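You operate a simulated robot arm through the tools that you are given. There is no shell and no other tool.

You run a simulated robot arm. Do the job below in one go: nothing can be reset, and whatever is moved stays where it is left.

## Task
Time the zone 1 sheet's air leak and set steam by the chart.
Fine: use the steam knob; park the clamp before the sheet comes out, and put the sheet back.
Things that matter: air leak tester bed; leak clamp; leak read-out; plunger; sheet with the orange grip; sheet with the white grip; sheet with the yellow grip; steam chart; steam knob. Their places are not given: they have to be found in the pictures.

The check looks at the end state, three seconds after you hand in, the way a careful person would. Anything else that was tipped, shoved, dropped, spilled or broken makes it a failure. Flat cloth is picked up by pressing the open fingertips on it (5 to 10 N) and closing them slowly along it; thin cloth reads only 2 to 8 mm in the jaws.

## Robot
A 6-joint arm with a two-finger gripper, fixed in place. Base frame: the origin is at the foot of the arm, x ahead of it, y to its left, z up. Lengths are in mm, angles in degrees, forces in N, time in s.
With the tool pointing down near the work surface it reaches from about 380 to 840 mm from the base axis. Its first joint turns from -166.0 to 166.0 degrees. Payload 1.66 kg.
The TCP is the grasp point between the finger pads, 16 mm short of the fingertips. In the tool frame z runs along the fingers and y along their closing line. The gripper opens to 111 mm. The gripper's body begins 104 mm behind the TCP.
Orientation is told as [roll, pitch, yaw] about the base's x, y, z axes, in that order, counted from this pose: with the fingers straight down and closing along the base's y, the tool's x points along the base's -x, its y along +y and its z along -z.

## Interface
- The arm moves only by the tool move_arm. Its argument "targets" is a list of rows, each a list of 7 numbers: the shift along the base's x, y, z in mm, then the turn, a rotation vector about the base's x, y, z in degrees, then the finger opening in mm, from 0 to 111. In form: [[x, y, z, rx, ry, rz, fingers], ...]. A call has 1 to 20 rows; each row shifts and turns the commanded pose from where the row before left it. A row lasts 0.2 s, in which the tool goes at most 50 mm and 8.6 degrees; a call with a longer step from one row to the next is refused whole, and so is a gripper value outside its range. A pose out of reach is approached as far as the arm can. The call stops where the force on the tool passes 90 N (or 10 N more than at its start, if that is more) or the arm is blocked; 0.2 s more then pass. The fingers move at their own pace and stop on an object; they squeeze with about 31 N. The grip force told is the motor's: it shows also when the fingers shut on nothing. Time passes only in rows, and 0.2 s behind the last, so rows that do not move let the fingers close. It gives the time, the measured TCP pose, the force on the tool (base axes), the opening and the grip force at its end, in the units of the frame above (readings bear some noise), with the torque about the TCP (base axes, N m) and any sound that the robot's microphone picked up.
- Cameras (640 x 400 px; columns grow to the right, rows downward): "scene" is fixed at [50, 498.2, 1611.4]; the picture's right is [-0.62, -0.78, 0.00], its down [-0.51, 0.41, -0.76] and it looks along [0.59, -0.47, -0.65] (base axes); focal length 314 px, centre (320, 200). "wrist" rides on the gripper at [70, 14, -143] in the tool frame; the picture's right is [-0.19, 0.98, 0.00], its down [-0.87, -0.17, -0.47] and it looks along [-0.46, -0.09, 0.88] (tool axes); focal length 230 px, centre (320, 200).
- camera(camera): a new picture of that camera. The clock stands still meanwhile.
- move_column(by): slides the trunk up (or, below 0, down) by that many mm; the arm rides with it, the base frame stays. It gives what a move gives, with no picture.
- point_at(camera, pixels): for up to 12 pixels [column, row] of the newest picture of that camera ("zoom" is the newest enlarged one), the place [x, y, z] in the base frame of the surface seen there, good to about 2 mm. The clock stands still meanwhile.
- close_up(camera, box): a new picture of the part [left, top, right, bottom] of that camera's present view, enlarged. The clock stands still meanwhile.
- hand_in(): hands the job in; it is judged then, once.

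Unless the task says otherwise, let go and move clear before handing in.

The tools are called after "Emit:" by a JSON object that holds its "name" and its "arguments". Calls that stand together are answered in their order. move_arm: Moves the arm, as the interface text tells. Its arguments: {"type":"object","properties":{"targets":{"type":"array","items":{"type":"array","items":{"type":"number"}}}},"required":["targets"]} The other tools are called the same way: move_column (by) slides the trunk up or down; camera (camera) takes a picture; point_at (camera, pixels) gives the place of the surface under pixels of a picture; close_up (camera, box) takes an enlarged picture of a part of a camera's view; hand_in () hands the job in.

At the start:

```text
clock: 0.0
eef_pos: [431.0, 182.5, 1269.1]
orientation: [-0.1, 0.0, 0.0]
force: [-0.4, -0.2, -0.1]
moment: [0.01, -0.01, -0.03]
gripper_width: 111.1
grasp_force: 0.0
trunk travel left (down, up): [-175.0, 415.0]
```

scene: 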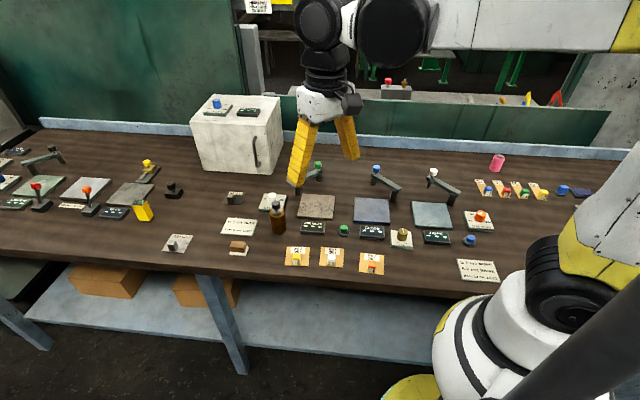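
wrist: 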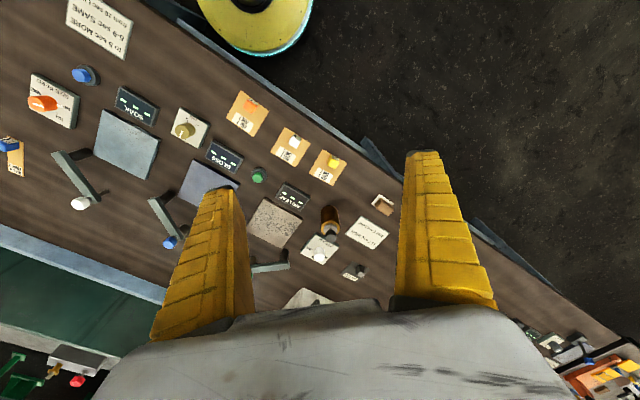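

The scene shows a long bench with many testers, sheets with coloured grips around (297,257), (331,257), (371,263), and text cards. I'll zoom in on parts of the scene to read labels.

Emit:
{"name": "close_up", "arguments": {"camera": "scene", "box": [220, 180, 380, 280]}}

Emit:
{"name": "close_up", "arguments": {"camera": "scene", "box": [350, 160, 510, 290]}}

Emit:
{"name": "close_up", "arguments": {"camera": "scene", "box": [0, 130, 200, 260]}}

Emit:
{"name": "close_up", "arguments": {"camera": "scene", "box": [460, 140, 640, 250]}}

Emit:
{"name": "close_up", "arguments": {"camera": "scene", "box": [180, 80, 300, 170]}}

```text
4.00 times, centred on (300, 230) of scene
```

zoom: 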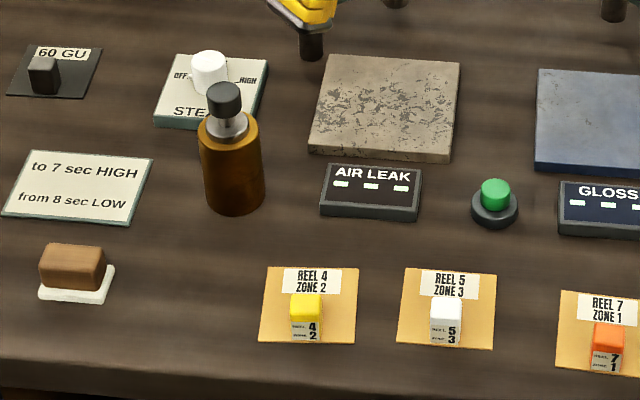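

```text
3.08 times, centred on (430, 225) of scene
```

zoom: 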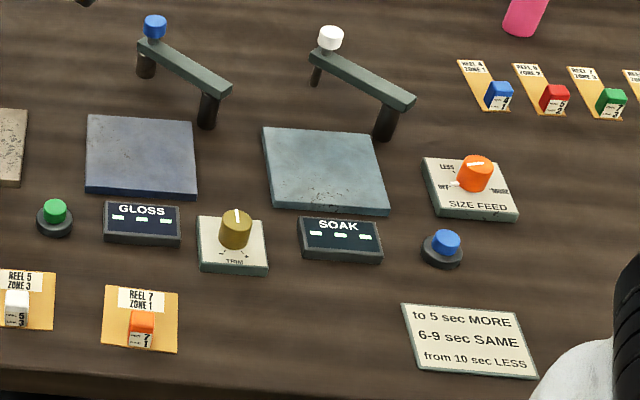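

```text
3.08 times, centred on (100, 195) of scene
```

zoom: 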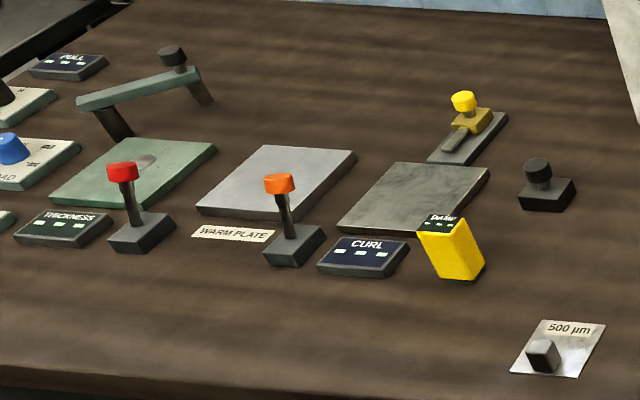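

```text
3.56 times, centred on (550, 195) of scene
```

zoom: 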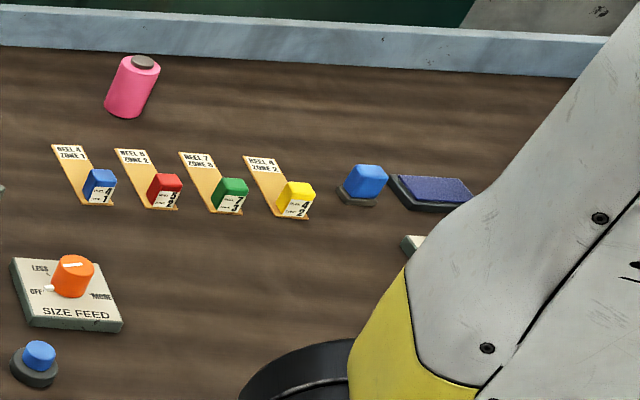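

```text
4.44 times, centred on (240, 125) of scene
```

zoom: 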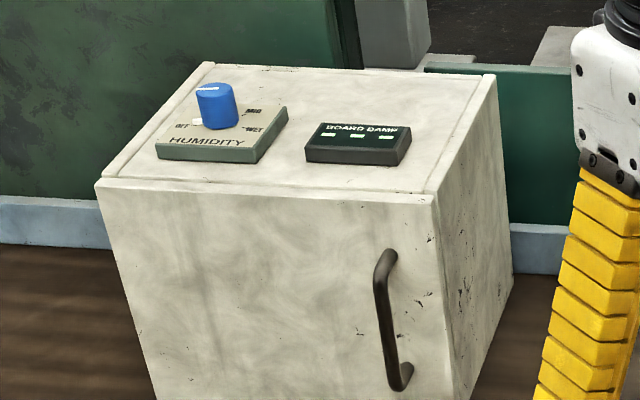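

The orange-grip sheet at (371,263) reads "REEL 7 ZONE 1"; the AIR LEAK read-out is at (312,228), the bed at (317,206), steam knob card at (272,202) and chart "to 7 sec HIGH / from 8 sec LOW" at (239,226). I'll locate these in base coordinates and zoom more.

Emit:
{"name": "point_at", "arguments": {"camera": "scene", "pixels": [[371, 270], [372, 257], [317, 206], [312, 228], [343, 230], [272, 202], [272, 196], [239, 226], [278, 218], [319, 165], [309, 177], [292, 187]]}}

Emit:
{"name": "close_up", "arguments": {"camera": "scene", "box": [250, 140, 370, 220]}}

Emit:
{"name": "close_up", "arguments": {"camera": "wrist", "box": [200, 80, 420, 310]}}

Emit:
{"name": "close_up", "arguments": {"camera": "scene", "box": [280, 235, 400, 285]}}

```text
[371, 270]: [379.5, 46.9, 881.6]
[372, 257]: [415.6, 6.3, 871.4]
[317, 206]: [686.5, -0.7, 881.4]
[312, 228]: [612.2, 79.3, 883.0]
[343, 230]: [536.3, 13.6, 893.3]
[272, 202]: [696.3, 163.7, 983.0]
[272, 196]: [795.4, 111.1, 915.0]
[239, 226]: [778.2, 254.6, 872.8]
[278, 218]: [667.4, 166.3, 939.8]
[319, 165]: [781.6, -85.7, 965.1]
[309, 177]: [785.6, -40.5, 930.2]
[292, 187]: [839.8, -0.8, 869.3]
```

```text
5.00 times, centred on (310, 180) of scene
```

zoom: 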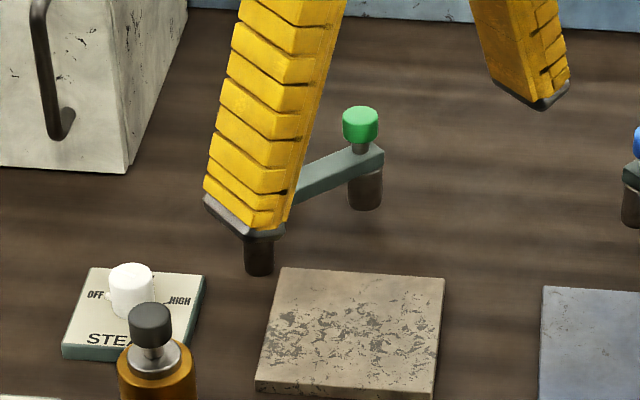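

```text
1.74 times, centred on (310, 195) of wrist
```

zoom: 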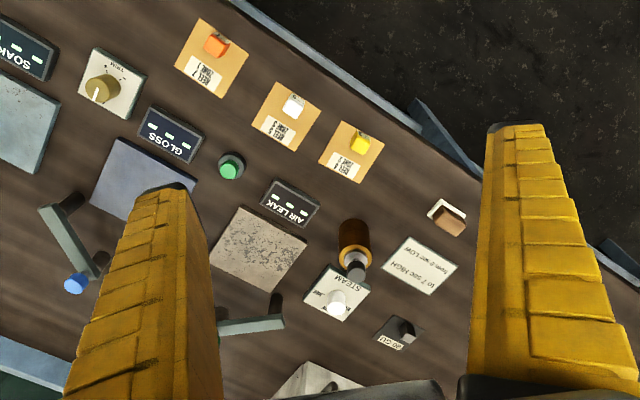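

```text
5.33 times, centred on (340, 260) of scene
```

zoom: 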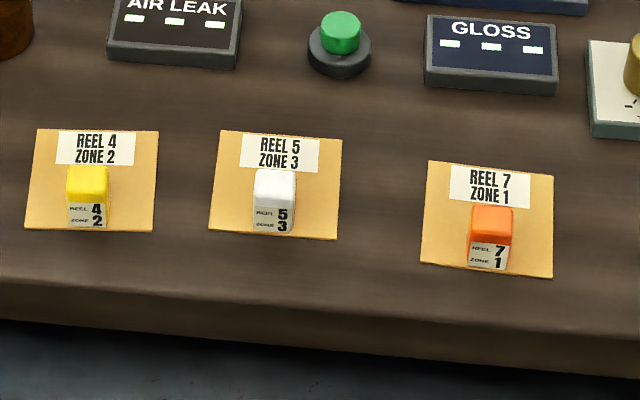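

The zoom shows orange sheet REEL 7 ZONE 1 with corners at (428,161), (553,177), (552,278), (420,263). I'll measure its corners and grip and the plunger-like green button.

Emit:
{"name": "point_at", "arguments": {"camera": "zoom", "pixels": [[431, 164], [550, 180], [549, 275], [424, 260], [475, 208], [511, 210], [491, 220], [491, 250], [340, 18], [340, 60], [224, 133], [339, 142]]}}

Emit:
{"name": "move_arm", "arguments": {"targets": [[0, 0, 0, 0, 0, 0, 111]]}}

```text
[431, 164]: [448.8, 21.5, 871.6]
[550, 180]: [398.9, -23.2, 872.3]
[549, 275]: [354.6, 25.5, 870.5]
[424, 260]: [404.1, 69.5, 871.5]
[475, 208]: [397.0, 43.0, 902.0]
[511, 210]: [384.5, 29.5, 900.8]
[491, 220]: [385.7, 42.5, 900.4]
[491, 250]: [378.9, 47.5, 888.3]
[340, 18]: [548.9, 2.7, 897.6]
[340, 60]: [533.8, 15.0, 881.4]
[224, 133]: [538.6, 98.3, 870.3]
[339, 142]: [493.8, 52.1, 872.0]
```

```text
clock: 0.4
eef_pos: [431.1, 184.0, 1268.5]
orientation: [0.0, 0.0, 0.0]
force: [-0.5, 0.6, -0.2]
moment: [-0.03, 0.01, 0.03]
gripper_width: 110.6
grasp_force: 0.0
trunk travel left (down, up): [-175.0, 415.0]
```

The orange sheet spans corners (449,21), (399,-23), (355,25), (404,69) at table z≈871, with the grip top at z≈901. I'll move the arm so the wrist camera looks at the air leak station.

Emit:
{"name": "move_arm", "arguments": {"targets": [[18, -26, -20, 0, 0, 0, 111], [18, -26, -20, 0, 0, 0, 111], [18, -26, -20, 0, 0, 0, 111], [18, -26, -20, 0, 0, 0, 111], [18, -26, -20, 0, 0, 0, 111], [18, -26, -20, 0, 0, 0, 111]]}}

Emit:
{"name": "camera", "arguments": {"camera": "wrist"}}

Emit:
{"name": "camera", "arguments": {"camera": "scene"}}

```text
clock: 1.8
eef_pos: [537.6, 27.1, 1147.2]
orientation: [0.0, 0.1, 0.0]
force: [-0.6, -0.5, 0.2]
moment: [0.0, 0.02, 0.0]
gripper_width: 110.8
grasp_force: 0.0
trunk travel left (down, up): [-175.0, 415.0]
```

```text
taken
```

wrist: 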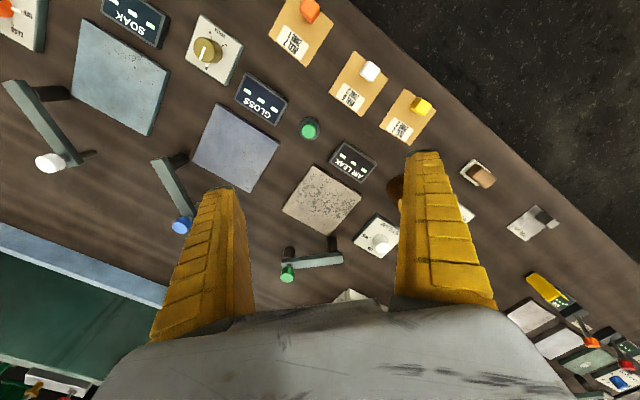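

```text
taken
```

scene: 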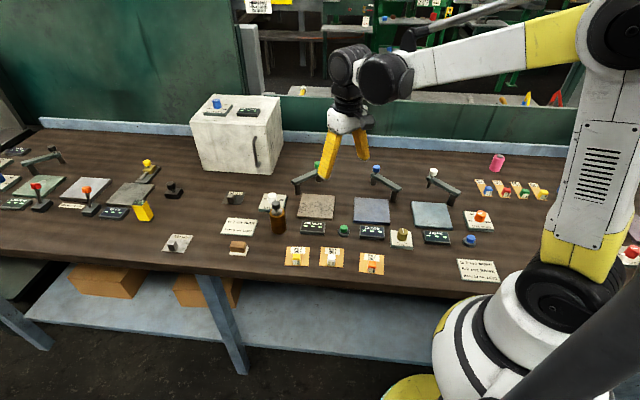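

Emit:
{"name": "close_up", "arguments": {"camera": "scene", "box": [270, 150, 390, 225]}}

Emit:
{"name": "close_up", "arguments": {"camera": "wrist", "box": [230, 110, 420, 300]}}

Emit:
{"name": "close_up", "arguments": {"camera": "scene", "box": [410, 155, 480, 200]}}

```text
5.33 times, centred on (330, 188) of scene
```

zoom: 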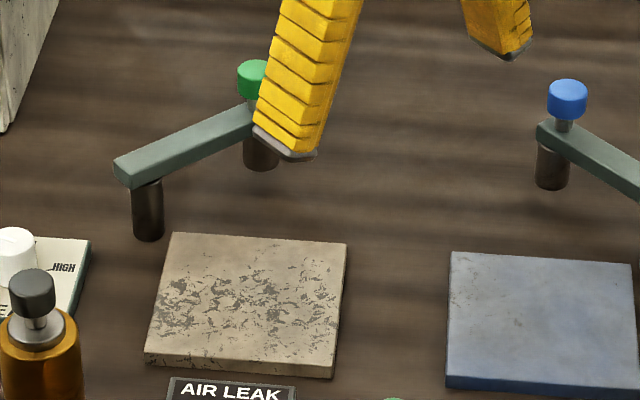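

```text
2.11 times, centred on (325, 205) of wrist
```

zoom: 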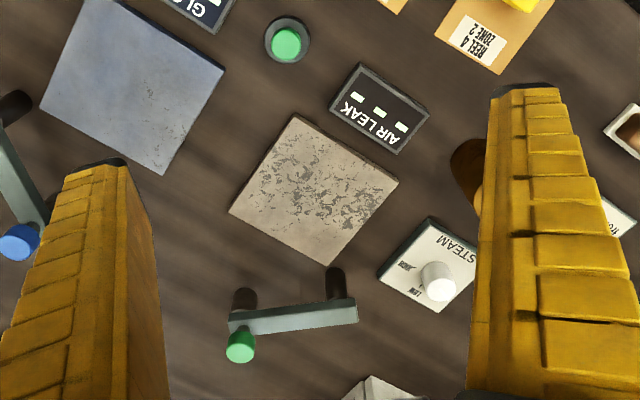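

```text
8.89 times, centred on (445, 178) of scene
```

zoom: 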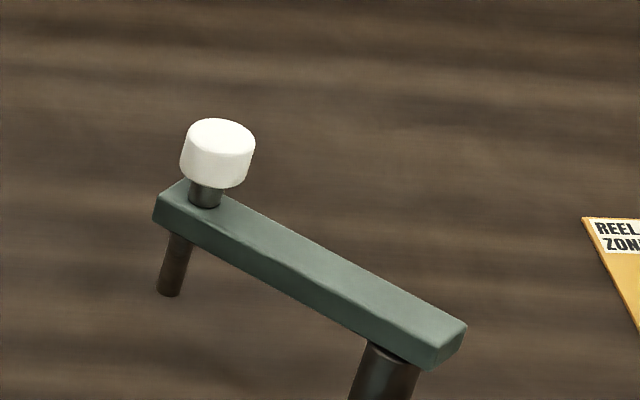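

The AIR LEAK clamp is visible: arm from left post near (297,188) to green knob at (318,165). I'll measure the clamp's geometry, bed, read-out and steam knob.

Emit:
{"name": "close_up", "arguments": {"camera": "scene", "box": [285, 155, 335, 200]}}

```text
8.89 times, centred on (310, 178) of scene
```

zoom: 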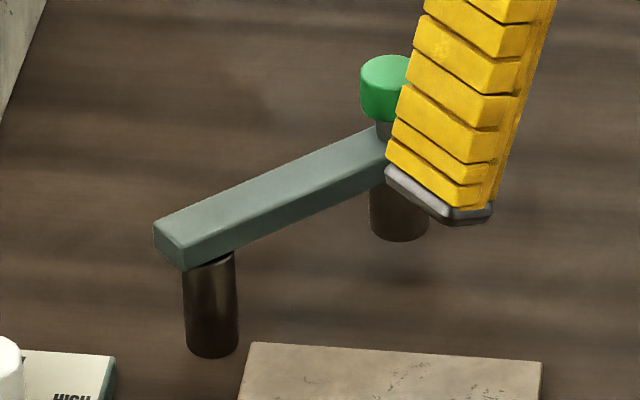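

Emit:
{"name": "point_at", "arguments": {"camera": "zoom", "pixels": [[160, 235], [185, 262], [188, 225], [210, 345], [210, 275], [385, 62], [375, 105], [370, 150], [395, 235], [395, 210], [290, 180], [330, 205]]}}

Emit:
{"name": "point_at", "arguments": {"camera": "wrist", "pixels": [[317, 167], [360, 197], [330, 234], [283, 206], [287, 270], [288, 278], [340, 258], [285, 262], [310, 262], [378, 242], [381, 238], [310, 127]]}}

```text
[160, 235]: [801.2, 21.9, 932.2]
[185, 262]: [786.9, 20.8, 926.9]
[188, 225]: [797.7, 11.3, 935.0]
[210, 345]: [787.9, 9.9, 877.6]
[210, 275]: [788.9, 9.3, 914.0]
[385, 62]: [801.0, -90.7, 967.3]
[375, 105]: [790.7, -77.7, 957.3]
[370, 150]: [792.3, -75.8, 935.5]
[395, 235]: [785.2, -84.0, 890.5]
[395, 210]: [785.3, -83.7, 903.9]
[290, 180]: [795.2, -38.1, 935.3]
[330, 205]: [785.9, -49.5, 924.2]
```

```text
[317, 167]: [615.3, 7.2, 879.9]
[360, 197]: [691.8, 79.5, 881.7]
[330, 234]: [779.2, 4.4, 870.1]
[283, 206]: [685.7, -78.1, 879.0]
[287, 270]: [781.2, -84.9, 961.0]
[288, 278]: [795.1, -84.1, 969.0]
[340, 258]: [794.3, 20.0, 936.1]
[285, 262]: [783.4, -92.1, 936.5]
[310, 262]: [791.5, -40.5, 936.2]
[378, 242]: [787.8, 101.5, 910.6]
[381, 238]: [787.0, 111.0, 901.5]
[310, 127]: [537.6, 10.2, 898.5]
```

The bed is about 106 mm square centred near (690,0) with top z≈880; the clamp pivots at about (793,10) with its knob at (792,-84), its foot floating at z≈888, so swinging about 85° clockwise puts the foot near bed centre. Next I look closer at the steam knob, cabinet and plunger.

Emit:
{"name": "close_up", "arguments": {"camera": "wrist", "box": [340, 190, 420, 270]}}

Emit:
{"name": "close_up", "arguments": {"camera": "scene", "box": [250, 180, 300, 220]}}

Emit:
{"name": "point_at", "arguments": {"camera": "scene", "pixels": [[272, 178], [282, 140], [278, 115], [275, 95], [278, 226], [279, 205], [235, 105], [190, 120]]}}

```text
5.00 times, centred on (380, 230) of wrist
```

zoom: 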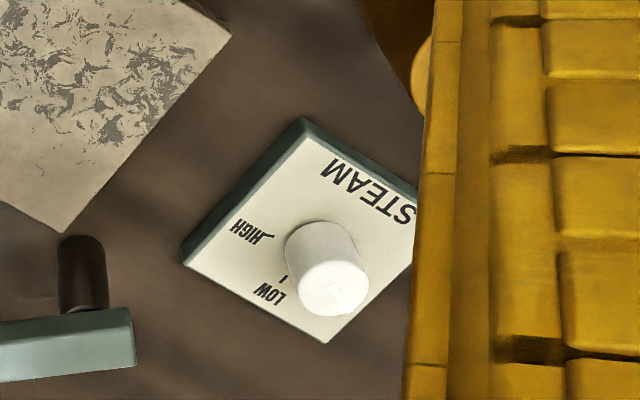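

```text
10.00 times, centred on (275, 200) of scene
```

zoom: 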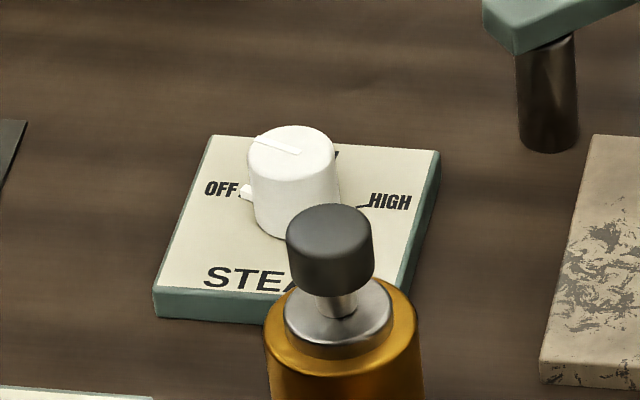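

```text
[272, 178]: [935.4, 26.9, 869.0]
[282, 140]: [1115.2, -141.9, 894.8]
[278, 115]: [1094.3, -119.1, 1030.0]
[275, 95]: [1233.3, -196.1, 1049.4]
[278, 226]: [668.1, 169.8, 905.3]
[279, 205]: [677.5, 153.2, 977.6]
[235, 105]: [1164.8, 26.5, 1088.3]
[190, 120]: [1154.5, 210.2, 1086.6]
```

The steam card reads OFF (left), LOW (rear), HIGH (right), and the pointer is at OFF. Now I move over the orange sheet with the fingers turned to close across its grip.

Emit:
{"name": "move_arm", "arguments": {"targets": [[-25, 2, -15, 0, 0, -8, 80], [-25, 2, -15, 0, 0, -8, 60], [-25, 2, -15, 0, 0, -8, 60], [-25, 2, -15, 0, 0, -8, 60], [-25, 2, -15, 0, 0, -8, 60], [-25, 2, -15, 0, 0, -8, 60]]}}

Emit:
{"name": "camera", "arguments": {"camera": "wrist"}}

Emit:
{"name": "camera", "arguments": {"camera": "scene"}}

```text
clock: 3.2
eef_pos: [389.3, 39.9, 1058.3]
orientation: [0.1, 0.0, -48.1]
force: [0.6, 0.3, -1.4]
moment: [0.01, 0.0, -0.01]
gripper_width: 62.3
grasp_force: 1.1
trunk travel left (down, up): [-175.0, 415.0]
```

```text
taken
```

wrist: 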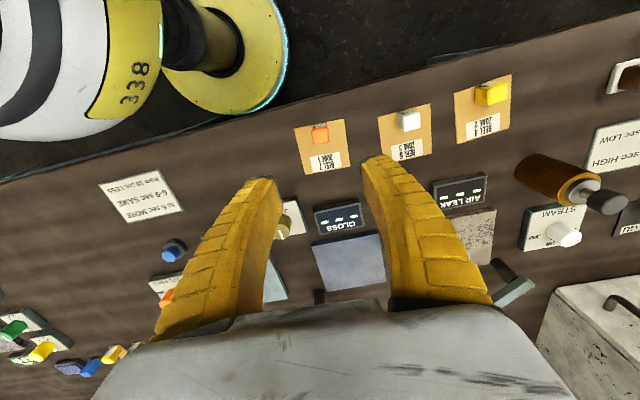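

```text
taken
```

scene: 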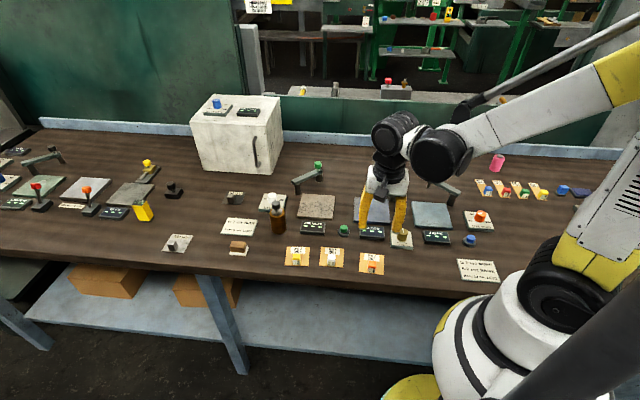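

The wrist view shows the orange grip at (320,134). I'll zoom and measure the grip precisely.

Emit:
{"name": "close_up", "arguments": {"camera": "wrist", "box": [285, 110, 365, 180]}}

Emit:
{"name": "close_up", "arguments": {"camera": "scene", "box": [350, 245, 394, 280]}}

```text
5.71 times, centred on (325, 145) of wrist
```

zoom: 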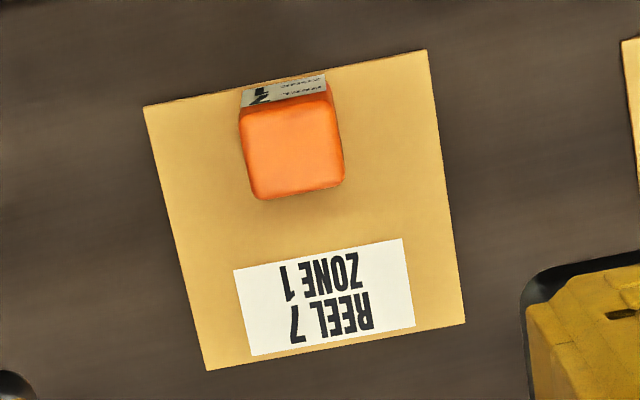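

```text
11.43 times, centred on (372, 262) of scene
```

zoom: 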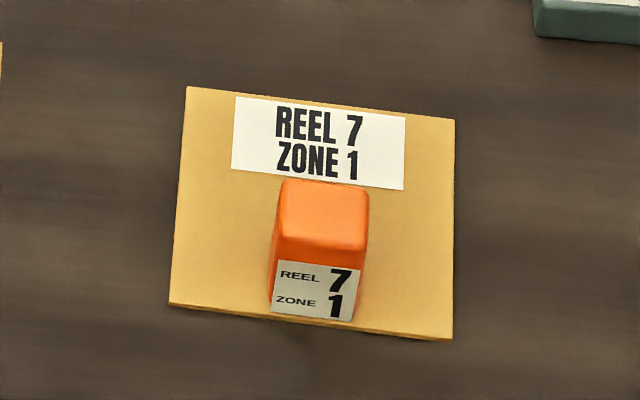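

Emit:
{"name": "point_at", "arguments": {"camera": "zoom", "pixels": [[190, 90], [452, 123], [450, 336], [173, 301], [286, 185], [362, 192], [362, 245], [278, 236], [320, 215], [285, 285], [345, 300], [318, 310]]}}

Emit:
{"name": "point_at", "arguments": {"camera": "wrist", "pixels": [[311, 130], [327, 128], [329, 142], [314, 144], [320, 136], [297, 129], [345, 120], [350, 152], [312, 172]]}}

```text
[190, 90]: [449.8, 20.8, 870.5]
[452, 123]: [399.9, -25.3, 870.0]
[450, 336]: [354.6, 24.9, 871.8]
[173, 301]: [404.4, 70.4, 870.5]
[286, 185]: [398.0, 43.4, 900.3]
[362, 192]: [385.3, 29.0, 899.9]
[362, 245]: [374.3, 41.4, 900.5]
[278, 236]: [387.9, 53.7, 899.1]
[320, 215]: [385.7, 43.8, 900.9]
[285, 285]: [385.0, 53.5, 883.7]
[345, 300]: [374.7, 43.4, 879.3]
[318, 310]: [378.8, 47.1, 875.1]
```

```text
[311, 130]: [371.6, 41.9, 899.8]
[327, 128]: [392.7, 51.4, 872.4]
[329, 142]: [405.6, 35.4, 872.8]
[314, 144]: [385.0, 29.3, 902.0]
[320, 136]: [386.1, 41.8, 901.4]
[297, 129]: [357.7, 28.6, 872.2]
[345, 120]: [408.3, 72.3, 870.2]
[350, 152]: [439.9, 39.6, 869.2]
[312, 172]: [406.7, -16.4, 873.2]
```

The grip top is centred at about (386,42), ~18 mm wide, z≈901, and the sheet centre is (402,23). I'll descend to just above the grip and check alignment.

Emit:
{"name": "move_arm", "arguments": {"targets": [[-2.5, 2, -30, 0, 0, 0.4, 56], [0, 0, -30, 0, 0, 0, 56], [0, 0, -30, 0, 0, 0, 56], [0, 0, -30, 0, 0, 0, 56], [0, 0, 0, 0, 0, 0, 56]]}}

Emit:
{"name": "camera", "arguments": {"camera": "wrist"}}

Emit:
{"name": "close_up", "arguments": {"camera": "scene", "box": [330, 200, 430, 285]}}

```text
clock: 4.4
eef_pos: [385.8, 41.8, 938.2]
orientation: [0.0, 0.1, -47.6]
force: [0.0, 0.1, 0.8]
moment: [-0.02, 0.0, -0.03]
gripper_width: 58.1
grasp_force: 0.8
trunk travel left (down, up): [-175.0, 415.0]
```

```text
taken
```

wrist: 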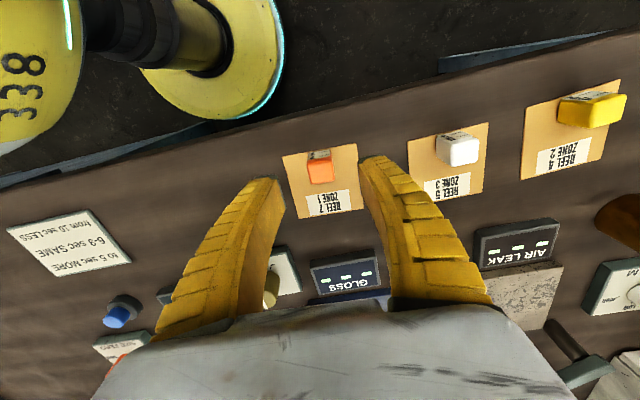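

```text
4.71 times, centred on (380, 242) of scene
```

zoom: 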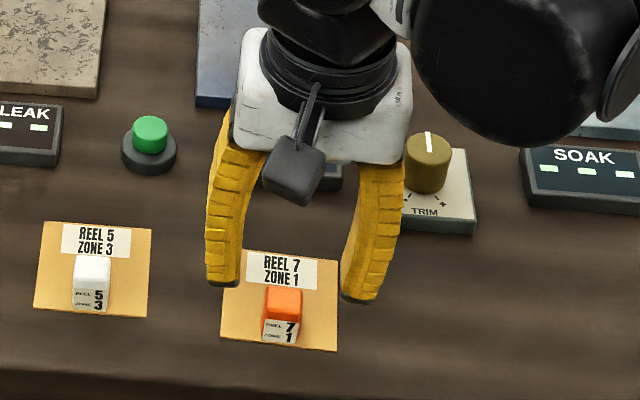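

The fingers straddle the orange grip with the sheet centred between them. I'll go down to z≈891 and close gently.

Emit:
{"name": "move_arm", "arguments": {"targets": [[0.3, 0, -24, 0, 0, 0, 56], [0.3, 0, -23, 0, 0, 0, 56], [0, 0, 0, 0, 0, 0, 56]]}}

Emit:
{"name": "close_up", "arguments": {"camera": "scene", "box": [330, 200, 430, 285]}}

Emit:
{"name": "camera", "arguments": {"camera": "wrist"}}

```text
clock: 5.2
eef_pos: [399.1, 44.2, 911.3]
orientation: [0.0, 0.0, -47.6]
force: [-0.1, -0.2, -0.8]
moment: [-0.02, 0.02, -0.03]
gripper_width: 58.1
grasp_force: 1.7
out of reach, approached as far as the arm can: row 1, 2
trunk travel left (down, up): [-175.0, 415.0]
```

```text
4.71 times, centred on (380, 242) of scene
```

zoom: 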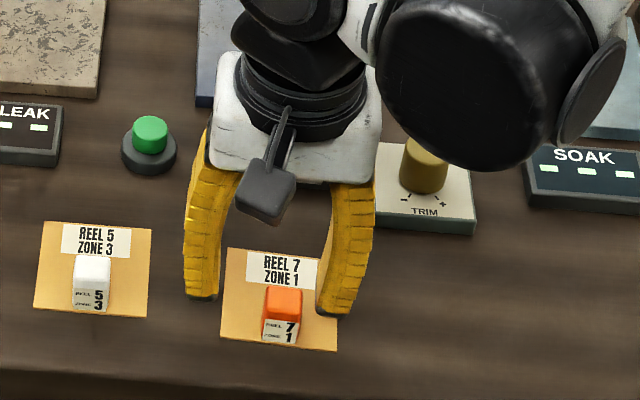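

```text
taken
```

wrist: 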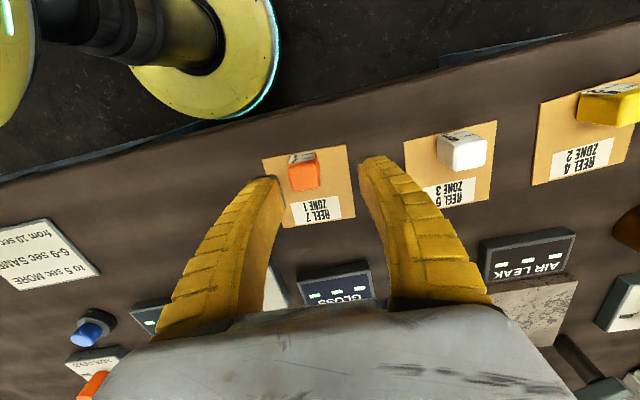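

The arm stopped short at (399,44,911): the grip is out of reach at this trunk height. I'll raise the trunk so the arm can fold in closer, which also lifts the open fingers clear.

Emit:
{"name": "move_column", "arguments": {"by": 150}}

```text
clock: 7.0
eef_pos: [400.6, 44.0, 1062.3]
orientation: [0.0, 0.0, -47.6]
force: [-0.5, 0.0, 0.1]
moment: [0.02, 0.02, -0.01]
gripper_width: 58.1
grasp_force: 1.7
trunk travel left (down, up): [-325.0, 265.0]
```

The trunk is 150 mm higher and TCP is at (400,44,1062). I'll make a small move to see where the command stands.

Emit:
{"name": "move_arm", "arguments": {"targets": [[0, 0, -20, 0, 0, 0, 56], [0, 0, 0, 0, 0, 0, 56]]}}

```text
clock: 7.5
eef_pos: [408.7, 43.6, 1055.9]
orientation: [0.0, 0.0, -47.6]
force: [0.5, -0.2, -0.1]
moment: [0.01, -0.02, 0.04]
gripper_width: 57.9
grasp_force: 1.5
out of reach, approached as far as the arm can: row 1
trunk travel left (down, up): [-325.0, 265.0]
```

Going lower relative to the trunk makes the near reach worse, so the trunk should instead go down. I'll first raise the hand well clear.

Emit:
{"name": "move_arm", "arguments": {"targets": [[0, 0, 40, 0, 0, 0, 56], [0, 0, 40, 0, 0, 0, 56], [0, 0, 40, 0, 0, 0, 56], [0, 0, 40, 0, 0, 0, 56], [0, 0, 40, 0, 0, 0, 56], [0, 0, 40, 0, 0, 0, 56], [0, 0, 0, 0, 0, 0, 56]]}}

```text
clock: 9.2
eef_pos: [409.0, 43.0, 1296.2]
orientation: [0.0, 0.0, -47.6]
force: [0.2, 0.1, 0.9]
moment: [-0.01, 0.02, 0.01]
gripper_width: 58.2
grasp_force: 1.5
trunk travel left (down, up): [-325.0, 265.0]
```

The hand is at z=1296, so I can lower the trunk 250 mm and still be 170 mm above the table.

Emit:
{"name": "move_column", "arguments": {"by": -250}}

Emit:
{"name": "camera", "arguments": {"camera": "scene"}}

```text
clock: 11.7
eef_pos: [408.3, 43.8, 1044.9]
orientation: [0.0, 0.0, -47.5]
force: [-0.6, 0.0, -0.7]
moment: [0.01, 0.02, 0.01]
gripper_width: 58.0
grasp_force: 1.2
trunk travel left (down, up): [-75.0, 515.0]
```

```text
taken
```

scene: 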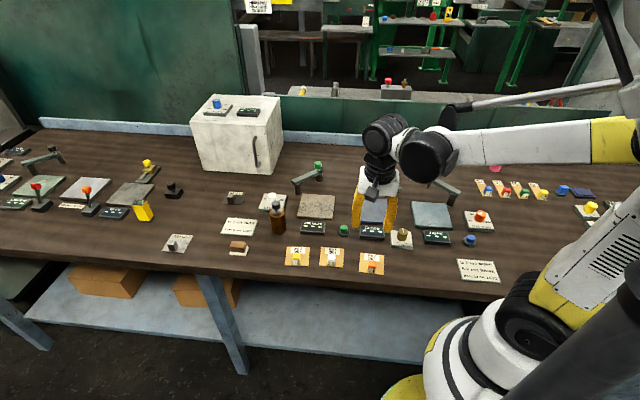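

The trunk is lower and nothing is touched. Now I move over the grip and down to z≈940.

Emit:
{"name": "move_arm", "arguments": {"targets": [[-7, -0.5, -35, 0, 0, 0, 56], [-7, -0.5, -35, 0, 0, 0, 56], [-8, -0.5, -35, 0, 0, 0, 56], [0, 0, 0, 0, 0, 0, 56]]}}

```text
clock: 12.7
eef_pos: [385.7, 41.6, 939.1]
orientation: [-0.1, 0.0, -47.7]
force: [0.1, 0.0, -0.3]
moment: [-0.04, 0.0, -0.04]
gripper_width: 58.2
grasp_force: 1.7
trunk travel left (down, up): [-75.0, 515.0]
```

Reached (386,42,939). I'll go down to z≈891 around the grip.

Emit:
{"name": "move_arm", "arguments": {"targets": [[0.3, 0, -24, 0, 0, 0, 56], [0.3, 0, -24, 0, 0, 0, 56], [0, 0, 0, 0, 0, 0, 56]]}}

Emit:
{"name": "close_up", "arguments": {"camera": "scene", "box": [330, 200, 430, 285]}}

Emit:
{"name": "camera", "arguments": {"camera": "wrist"}}

```text
clock: 13.5
eef_pos: [387.0, 41.7, 891.2]
orientation: [0.0, -0.1, -47.6]
force: [0.3, -0.4, 0.1]
moment: [-0.02, 0.0, -0.01]
gripper_width: 58.1
grasp_force: 1.0
trunk travel left (down, up): [-75.0, 515.0]
```

```text
4.71 times, centred on (380, 242) of scene
```

zoom: 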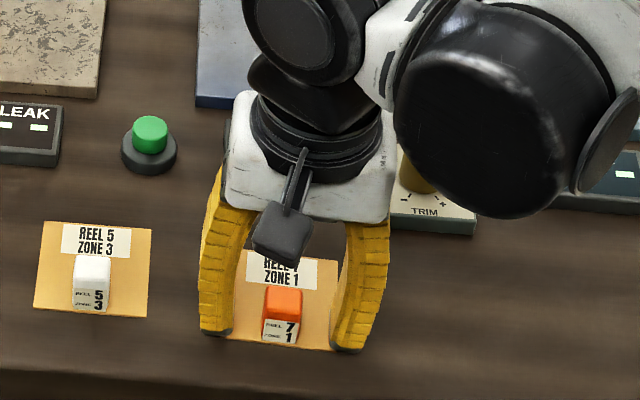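

```text
taken
```

wrist: 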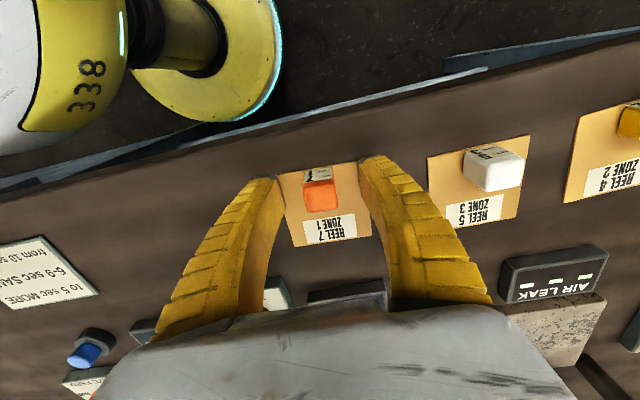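

The pads straddle the grip. Closing the fingers now.

Emit:
{"name": "move_arm", "arguments": {"targets": [[0, 0, 0, 0, 0, 0, 40], [0, 0, 0, 0, 0, 0, 28], [0, 0, 0, 0, 0, 0, 20], [0, 0, 0, 0, 0, 0, 10], [0, 0, 0, 0, 0, 0, 0], [0, 0, 0, 0, 0, 0, 0]]}}

Emit:
{"name": "close_up", "arguments": {"camera": "scene", "box": [330, 200, 430, 285]}}

```text
clock: 14.9
eef_pos: [386.6, 42.2, 891.0]
orientation: [0.0, 0.0, -47.6]
force: [1.8, 0.2, 9.6]
moment: [-0.05, -0.07, -0.05]
gripper_width: 17.9
grasp_force: 30.9
trunk travel left (down, up): [-75.0, 515.0]
```

```text
4.71 times, centred on (380, 242) of scene
```

zoom: 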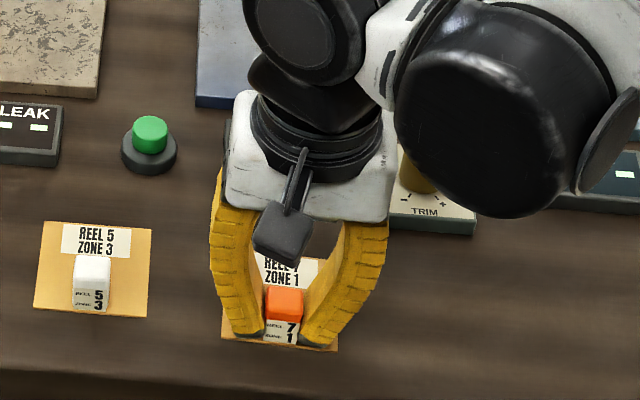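

The grip is held (width 17.9 mm, 31 N). I'll lift the sheet and look.

Emit:
{"name": "move_arm", "arguments": {"targets": [[0, 0, 10, 0, 0, 0, 0], [0, 0, 20, 0, 0, 0, 0], [0, 0, 25, 0, 0, 0, 0], [0, 0, 25, 0, 0, 0, 0], [0, 0, 0, 0, 0, 0, 0]]}}

Emit:
{"name": "close_up", "arguments": {"camera": "scene", "box": [310, 180, 430, 285]}}

Emit:
{"name": "camera", "arguments": {"camera": "wrist"}}

```text
clock: 16.1
eef_pos: [386.5, 41.9, 973.6]
orientation: [0.0, 0.0, -47.6]
force: [-0.9, -0.3, -0.6]
moment: [-0.02, 0.01, -0.02]
gripper_width: 14.7
grasp_force: 31.2
trunk travel left (down, up): [-75.0, 515.0]
```

```text
3.81 times, centred on (370, 232) of scene
```

zoom: 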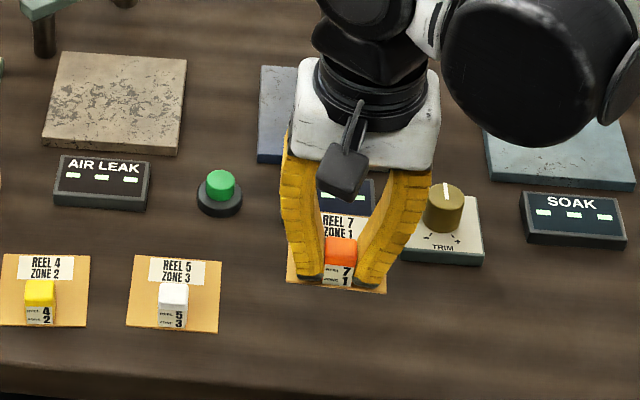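

```text
taken
```

wrist: 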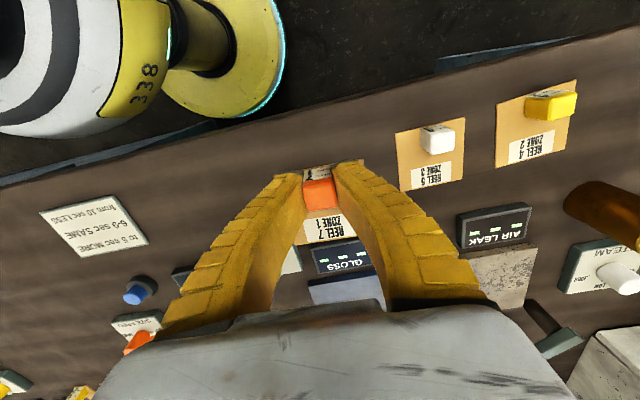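

The sheet is lifted, though the opening now reads 14.7 mm. I'll check the hold closely.

Emit:
{"name": "close_up", "arguments": {"camera": "wrist", "box": [260, 150, 400, 260]}}

Emit:
{"name": "close_up", "arguments": {"camera": "scene", "box": [375, 220, 425, 262]}}

Emit:
{"name": "move_arm", "arguments": {"targets": [[0, 0, 0, 0, 0, 0, 0]]}}

```text
3.64 times, centred on (330, 205) of wrist
```

zoom: 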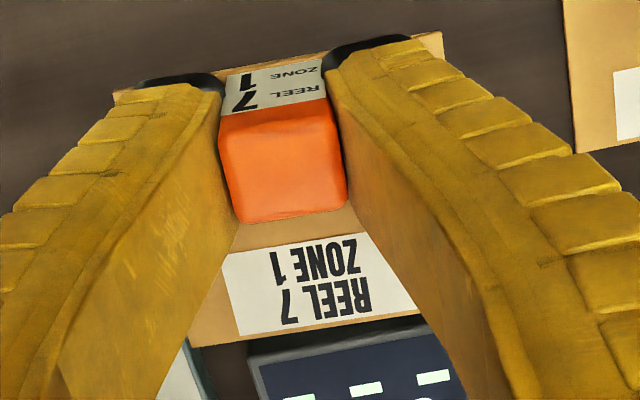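

```text
9.52 times, centred on (400, 241) of scene
```

zoom: 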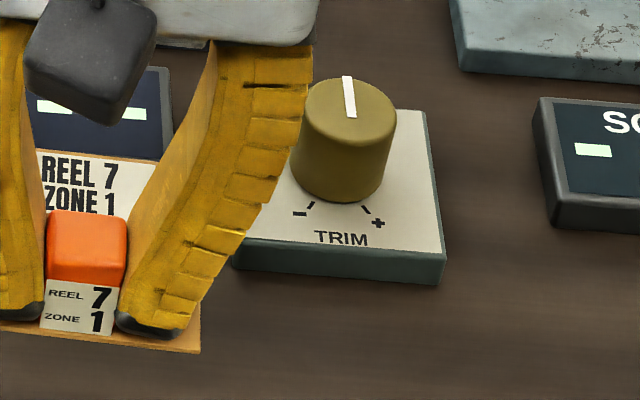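

```text
clock: 16.5
eef_pos: [387.2, 43.3, 972.7]
orientation: [0.1, 0.1, -47.6]
force: [-0.6, 1.0, -1.0]
moment: [-0.02, -0.01, -0.02]
gripper_width: 14.7
grasp_force: 30.7
trunk travel left (down, up): [-75.0, 515.0]
```

Hold is stable. I'll measure the held sheet's height and position relative to the TCP.

Emit:
{"name": "close_up", "arguments": {"camera": "scene", "box": [375, 220, 425, 262]}}

Emit:
{"name": "point_at", "arguments": {"camera": "zoom", "pixels": [[195, 345], [160, 345], [60, 335], [85, 215], [85, 280], [85, 245], [110, 185], [140, 180]]}}

Emit:
{"name": "camera", "arguments": {"camera": "scene"}}

```text
9.52 times, centred on (400, 241) of scene
```

zoom: 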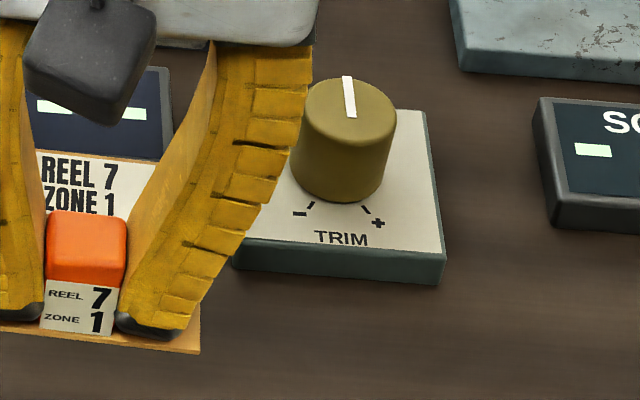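

```text
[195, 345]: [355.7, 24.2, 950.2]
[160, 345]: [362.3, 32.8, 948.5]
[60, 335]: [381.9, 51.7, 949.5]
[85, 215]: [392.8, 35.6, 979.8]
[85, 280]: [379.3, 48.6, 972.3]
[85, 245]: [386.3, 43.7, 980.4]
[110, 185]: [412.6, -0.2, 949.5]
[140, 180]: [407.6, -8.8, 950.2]
```

```text
taken
```

scene: 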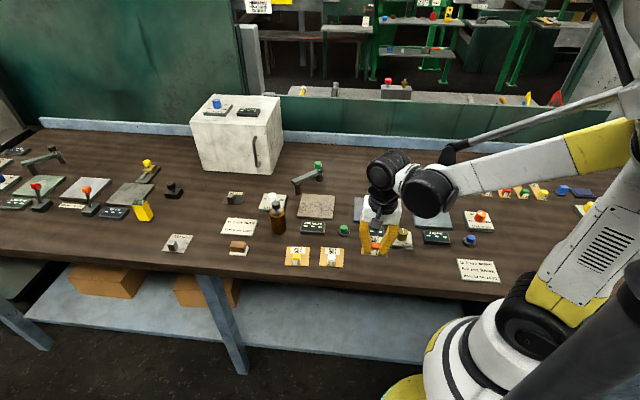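

The sheet hangs level at TCP−23 mm. I'll carry it to above the air leak bed, aiming sheet centre at (691,1).

Emit:
{"name": "move_arm", "arguments": {"targets": [[20, -1.5, 0, 0, 0, 0, 0], [36, -2.7, 0, 0, 0, 0, 0], [36, -2.7, 0, 0, 0, 0, 0], [36, -2.7, 0, 0, 0, 0, 0], [36, -2.7, 0, 0, 0, 0, 0], [36, -2.7, 0, 0, 0, 0, 0], [36, -2.7, 0, 0, 0, 0, 0], [36, -2.7, 0, 0, 0, 0, 0], [16.6, -1.4, 0, 0, 0, 0, 0], [0, 0, 0, 0, 0, 0, 0]]}}

Emit:
{"name": "camera", "arguments": {"camera": "scene"}}

Emit:
{"name": "camera", "arguments": {"camera": "wrist"}}

Emit:
{"name": "close_up", "arguments": {"camera": "scene", "box": [250, 140, 390, 240]}}

```text
clock: 18.7
eef_pos: [677.4, 20.1, 973.1]
orientation: [0.0, 0.0, -47.7]
force: [-0.6, 0.1, 0.2]
moment: [-0.03, 0.01, -0.02]
gripper_width: 15.0
grasp_force: 31.0
trunk travel left (down, up): [-75.0, 515.0]
```

```text
taken
```

scene: 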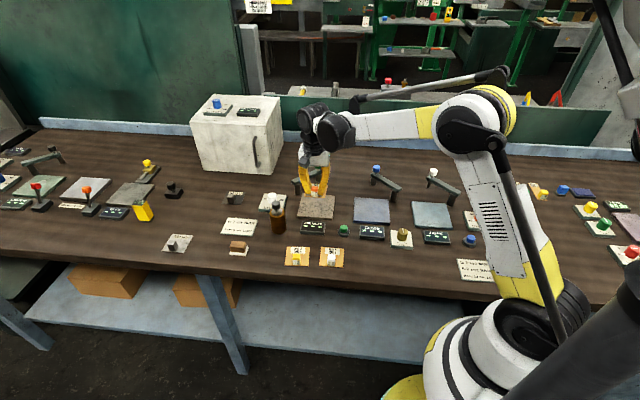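

```text
taken
```

wrist: 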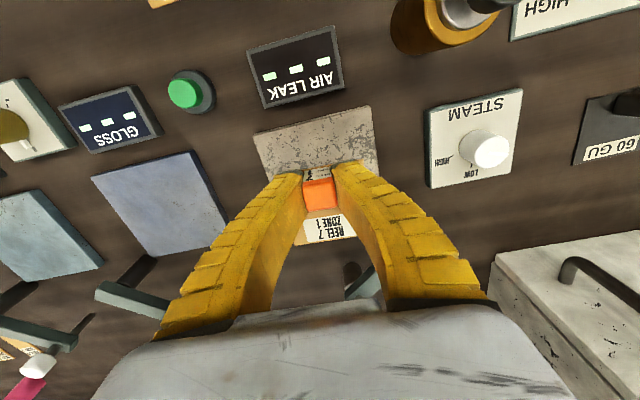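

```text
4.00 times, centred on (320, 190) of scene
```

zoom: 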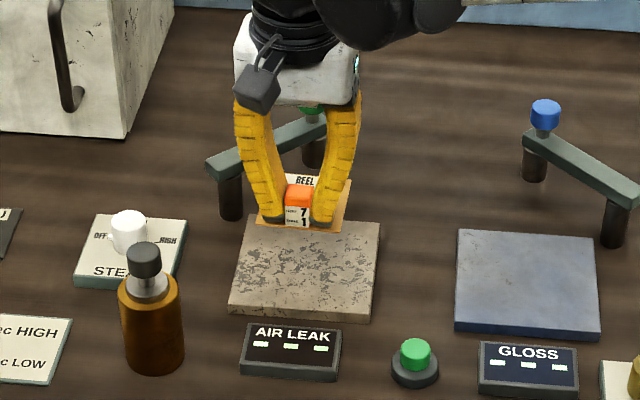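

The sheet is above the bed and the clamp post is clear. I'll lower to just above contact.

Emit:
{"name": "move_arm", "arguments": {"targets": [[-1, 0, -22, 0, 0, 0, 0], [-0.5, 0, -22, 0, 0, 0, 0], [0, 0, -18, 0, 0, 0, 0], [0, 0, -3, 0, 0, 0, 0], [0, 0, 0, 0, 0, 0, 0]]}}

Emit:
{"name": "close_up", "arguments": {"camera": "scene", "box": [270, 160, 360, 225]}}

```text
clock: 19.9
eef_pos: [673.3, 21.2, 907.1]
orientation: [0.0, 0.1, -47.6]
force: [0.3, 0.7, 0.3]
moment: [0.01, 0.03, -0.02]
gripper_width: 14.8
grasp_force: 31.4
trunk travel left (down, up): [-75.0, 515.0]
```

```text
6.15 times, centred on (315, 192) of scene
```

zoom: 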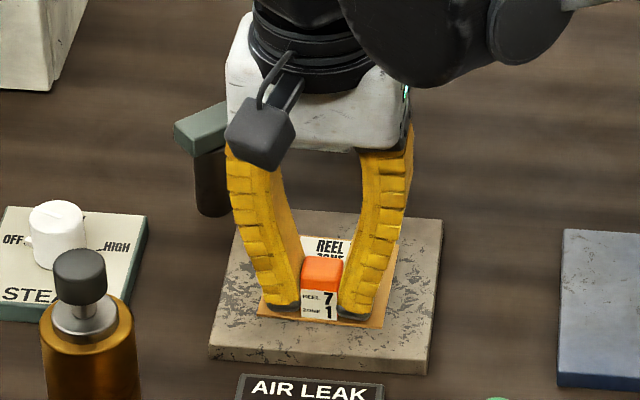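

The sheet looks centred on the bed. Lower the last couple of millimetres gently.

Emit:
{"name": "move_arm", "arguments": {"targets": [[0, 0, -1.5, 0, 0, 0, 0], [0, 0, -1, 0, 0, 0, 0], [0, 0, 0, 0, 0, 0, 0]]}}

```text
clock: 20.7
eef_pos: [675.1, 20.7, 905.2]
orientation: [0.1, 0.0, -47.6]
force: [1.9, -0.8, 3.0]
moment: [0.01, 0.02, -0.01]
gripper_width: 15.8
grasp_force: 30.7
trunk travel left (down, up): [-75.0, 515.0]
```

Contact force of 3 N shows the sheet is on the bed. I'll open the fingers slowly.

Emit:
{"name": "move_arm", "arguments": {"targets": [[0, 0, -0.5, 0, 0, 0, 0], [0, 0, 0, 0, 0, 0, 18], [0, 0, 0, 0, 0, 0, 24], [0, 0, 0, 0, 0, 0, 34], [0, 0, 0, 0, 0, 0, 44], [0, 0, 0, 0, 0, 0, 50]]}}

Emit:
{"name": "close_up", "arguments": {"camera": "scene", "box": [270, 160, 360, 225]}}

```text
clock: 22.1
eef_pos: [674.1, 20.1, 904.7]
orientation: [0.0, 0.0, -47.5]
force: [-0.5, 0.1, 0.5]
moment: [-0.02, -0.01, -0.03]
gripper_width: 52.2
grasp_force: 1.4
trunk travel left (down, up): [-75.0, 515.0]
```

```text
6.15 times, centred on (315, 192) of scene
```

zoom: 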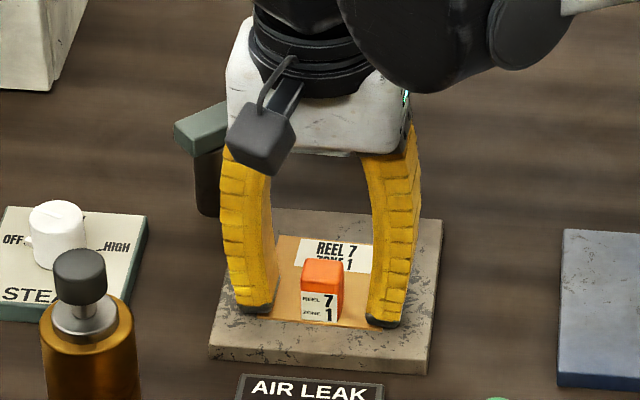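

The sheet rests centred on the bed and is released. I'll raise the hand and go above the clamp's green knob, turning the fingers to straddle it along the swing direction.

Emit:
{"name": "move_arm", "arguments": {"targets": [[0, 0, 25, 0, 0, 0, 52], [0, 0, 30, 0, 0, 0, 52], [0, 0, 30, 0, 0, 0, 52], [0, 0, 30, 0, 0, 0, 52], [10.9, -9.8, 0, 0, 0, 8.2, 52], [10.9, -9.8, 0, 0, 0, 8.2, 52], [10.9, -9.8, 0, 0, 0, 8.2, 52], [10.9, -9.8, 0, 0, 0, 8.2, 52], [10.9, -9.8, 0, 0, 0, 8.2, 52], [10.9, -9.8, 0, 0, 0, 8.2, 52], [10.9, -9.8, 0, 0, 0, 8.2, 52], [10.9, -9.8, 0, 0, 0, 8.2, 52], [10.9, -9.8, 0, 0, 0, 8.2, 52], [10.9, -9.8, 0, 0, 0, 8.2, 52], [10.9, -9.8, 0, 0, 0, 8.2, 52], [0, 0, 0, 0, 0, 0, 52]]}}

Emit:
{"name": "camera", "arguments": {"camera": "wrist"}}

Emit:
{"name": "close_up", "arguments": {"camera": "scene", "box": [250, 140, 390, 240]}}

```text
clock: 25.5
eef_pos: [794.6, -85.9, 1019.0]
orientation: [0.0, 0.0, 42.7]
force: [0.6, -0.1, 0.0]
moment: [0.0, 0.0, 0.01]
gripper_width: 54.1
grasp_force: 1.8
trunk travel left (down, up): [-75.0, 515.0]
```

```text
taken
```

wrist: 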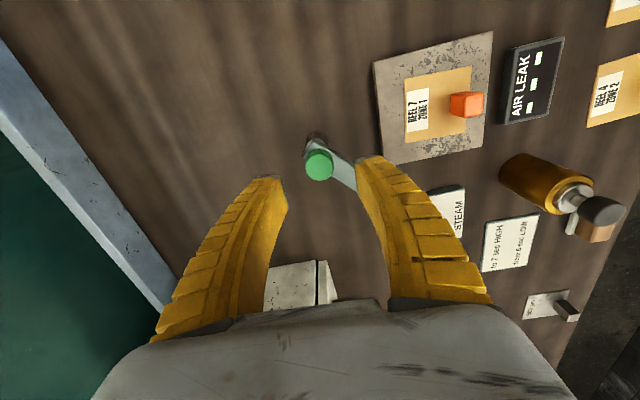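

```text
4.00 times, centred on (320, 190) of scene
```

zoom: 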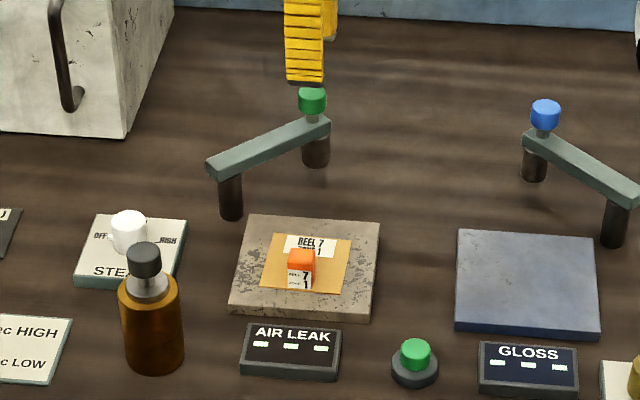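

The sheet lies centred on the bed with its grip toward the read-out. Now I measure the green knob and foot without occlusion.

Emit:
{"name": "close_up", "arguments": {"camera": "scene", "box": [290, 155, 340, 200]}}

Emit:
{"name": "point_at", "arguments": {"camera": "wrist", "pixels": [[319, 164], [319, 154], [329, 164], [319, 174], [310, 164], [345, 175], [316, 138], [310, 145]]}}

```text
8.89 times, centred on (315, 178) of scene
```

zoom: 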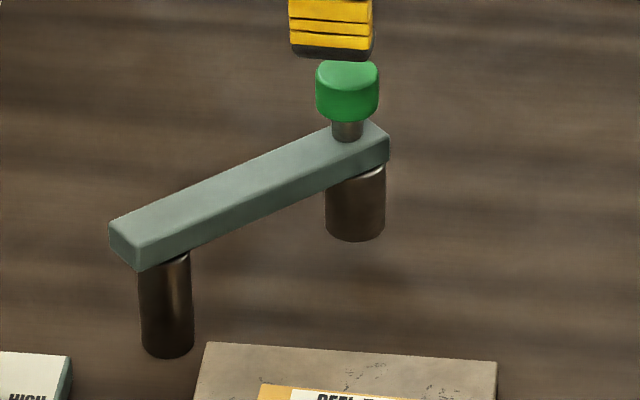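

```text
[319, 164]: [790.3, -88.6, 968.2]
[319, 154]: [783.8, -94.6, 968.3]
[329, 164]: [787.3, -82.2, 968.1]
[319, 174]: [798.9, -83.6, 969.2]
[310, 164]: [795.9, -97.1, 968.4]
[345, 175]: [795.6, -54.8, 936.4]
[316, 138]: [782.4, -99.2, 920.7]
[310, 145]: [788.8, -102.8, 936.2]
```

Emit:
{"name": "point_at", "arguments": {"camera": "zoom", "pixels": [[347, 75], [320, 95], [375, 95], [347, 112], [347, 130], [355, 235], [330, 215], [382, 215], [355, 215], [167, 350], [142, 330], [192, 330]]}}

```text
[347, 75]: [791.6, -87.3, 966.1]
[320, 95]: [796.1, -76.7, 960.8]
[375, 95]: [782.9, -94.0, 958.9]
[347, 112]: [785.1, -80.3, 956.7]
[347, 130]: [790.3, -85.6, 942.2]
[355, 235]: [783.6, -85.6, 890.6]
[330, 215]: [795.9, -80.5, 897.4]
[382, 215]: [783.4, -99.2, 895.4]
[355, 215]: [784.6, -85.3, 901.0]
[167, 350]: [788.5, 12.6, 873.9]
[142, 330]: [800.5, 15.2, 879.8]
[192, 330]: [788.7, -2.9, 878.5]
```

The knob axis is at (791.5,-88), top z 968, ~23 mm across; pivot axis at (795,5.5). I'll centre and descend around the knob, open 50 mm.

Emit:
{"name": "move_arm", "arguments": {"targets": [[-3, -1.5, 0, 0, 0, 0, 50], [0, 0, -20, 0, 0, 0, 50], [0, 0, -20, 0, 0, 0, 50], [0, 0, -18, 0, 0, 0, 50], [0, 0, 0, 0, 0, 0, 50]]}}

Emit:
{"name": "camera", "arguments": {"camera": "wrist"}}

Emit:
{"name": "close_up", "arguments": {"camera": "scene", "box": [270, 140, 360, 210]}}

```text
clock: 26.7
eef_pos: [791.3, -89.5, 961.3]
orientation: [0.0, 0.0, 42.6]
force: [0.0, 0.0, 0.7]
moment: [0.01, 0.03, -0.01]
gripper_width: 52.2
grasp_force: 1.4
trunk travel left (down, up): [-75.0, 515.0]
```

```text
taken
```

wrist: 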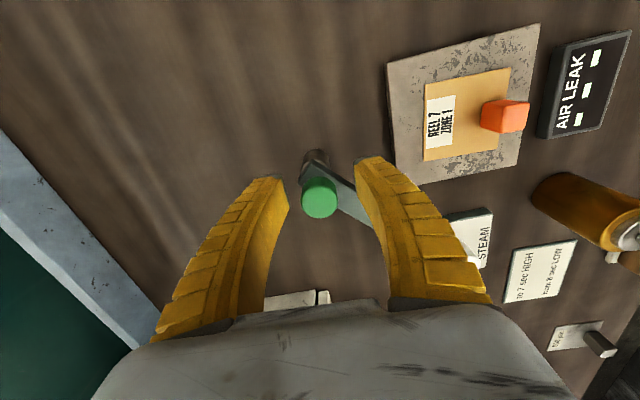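

```text
5.71 times, centred on (315, 175) of scene
```

zoom: 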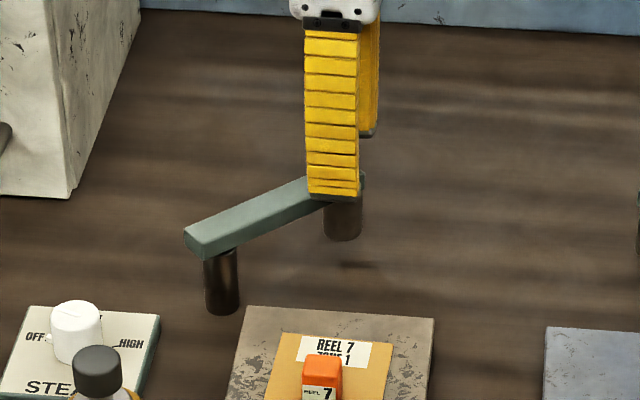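

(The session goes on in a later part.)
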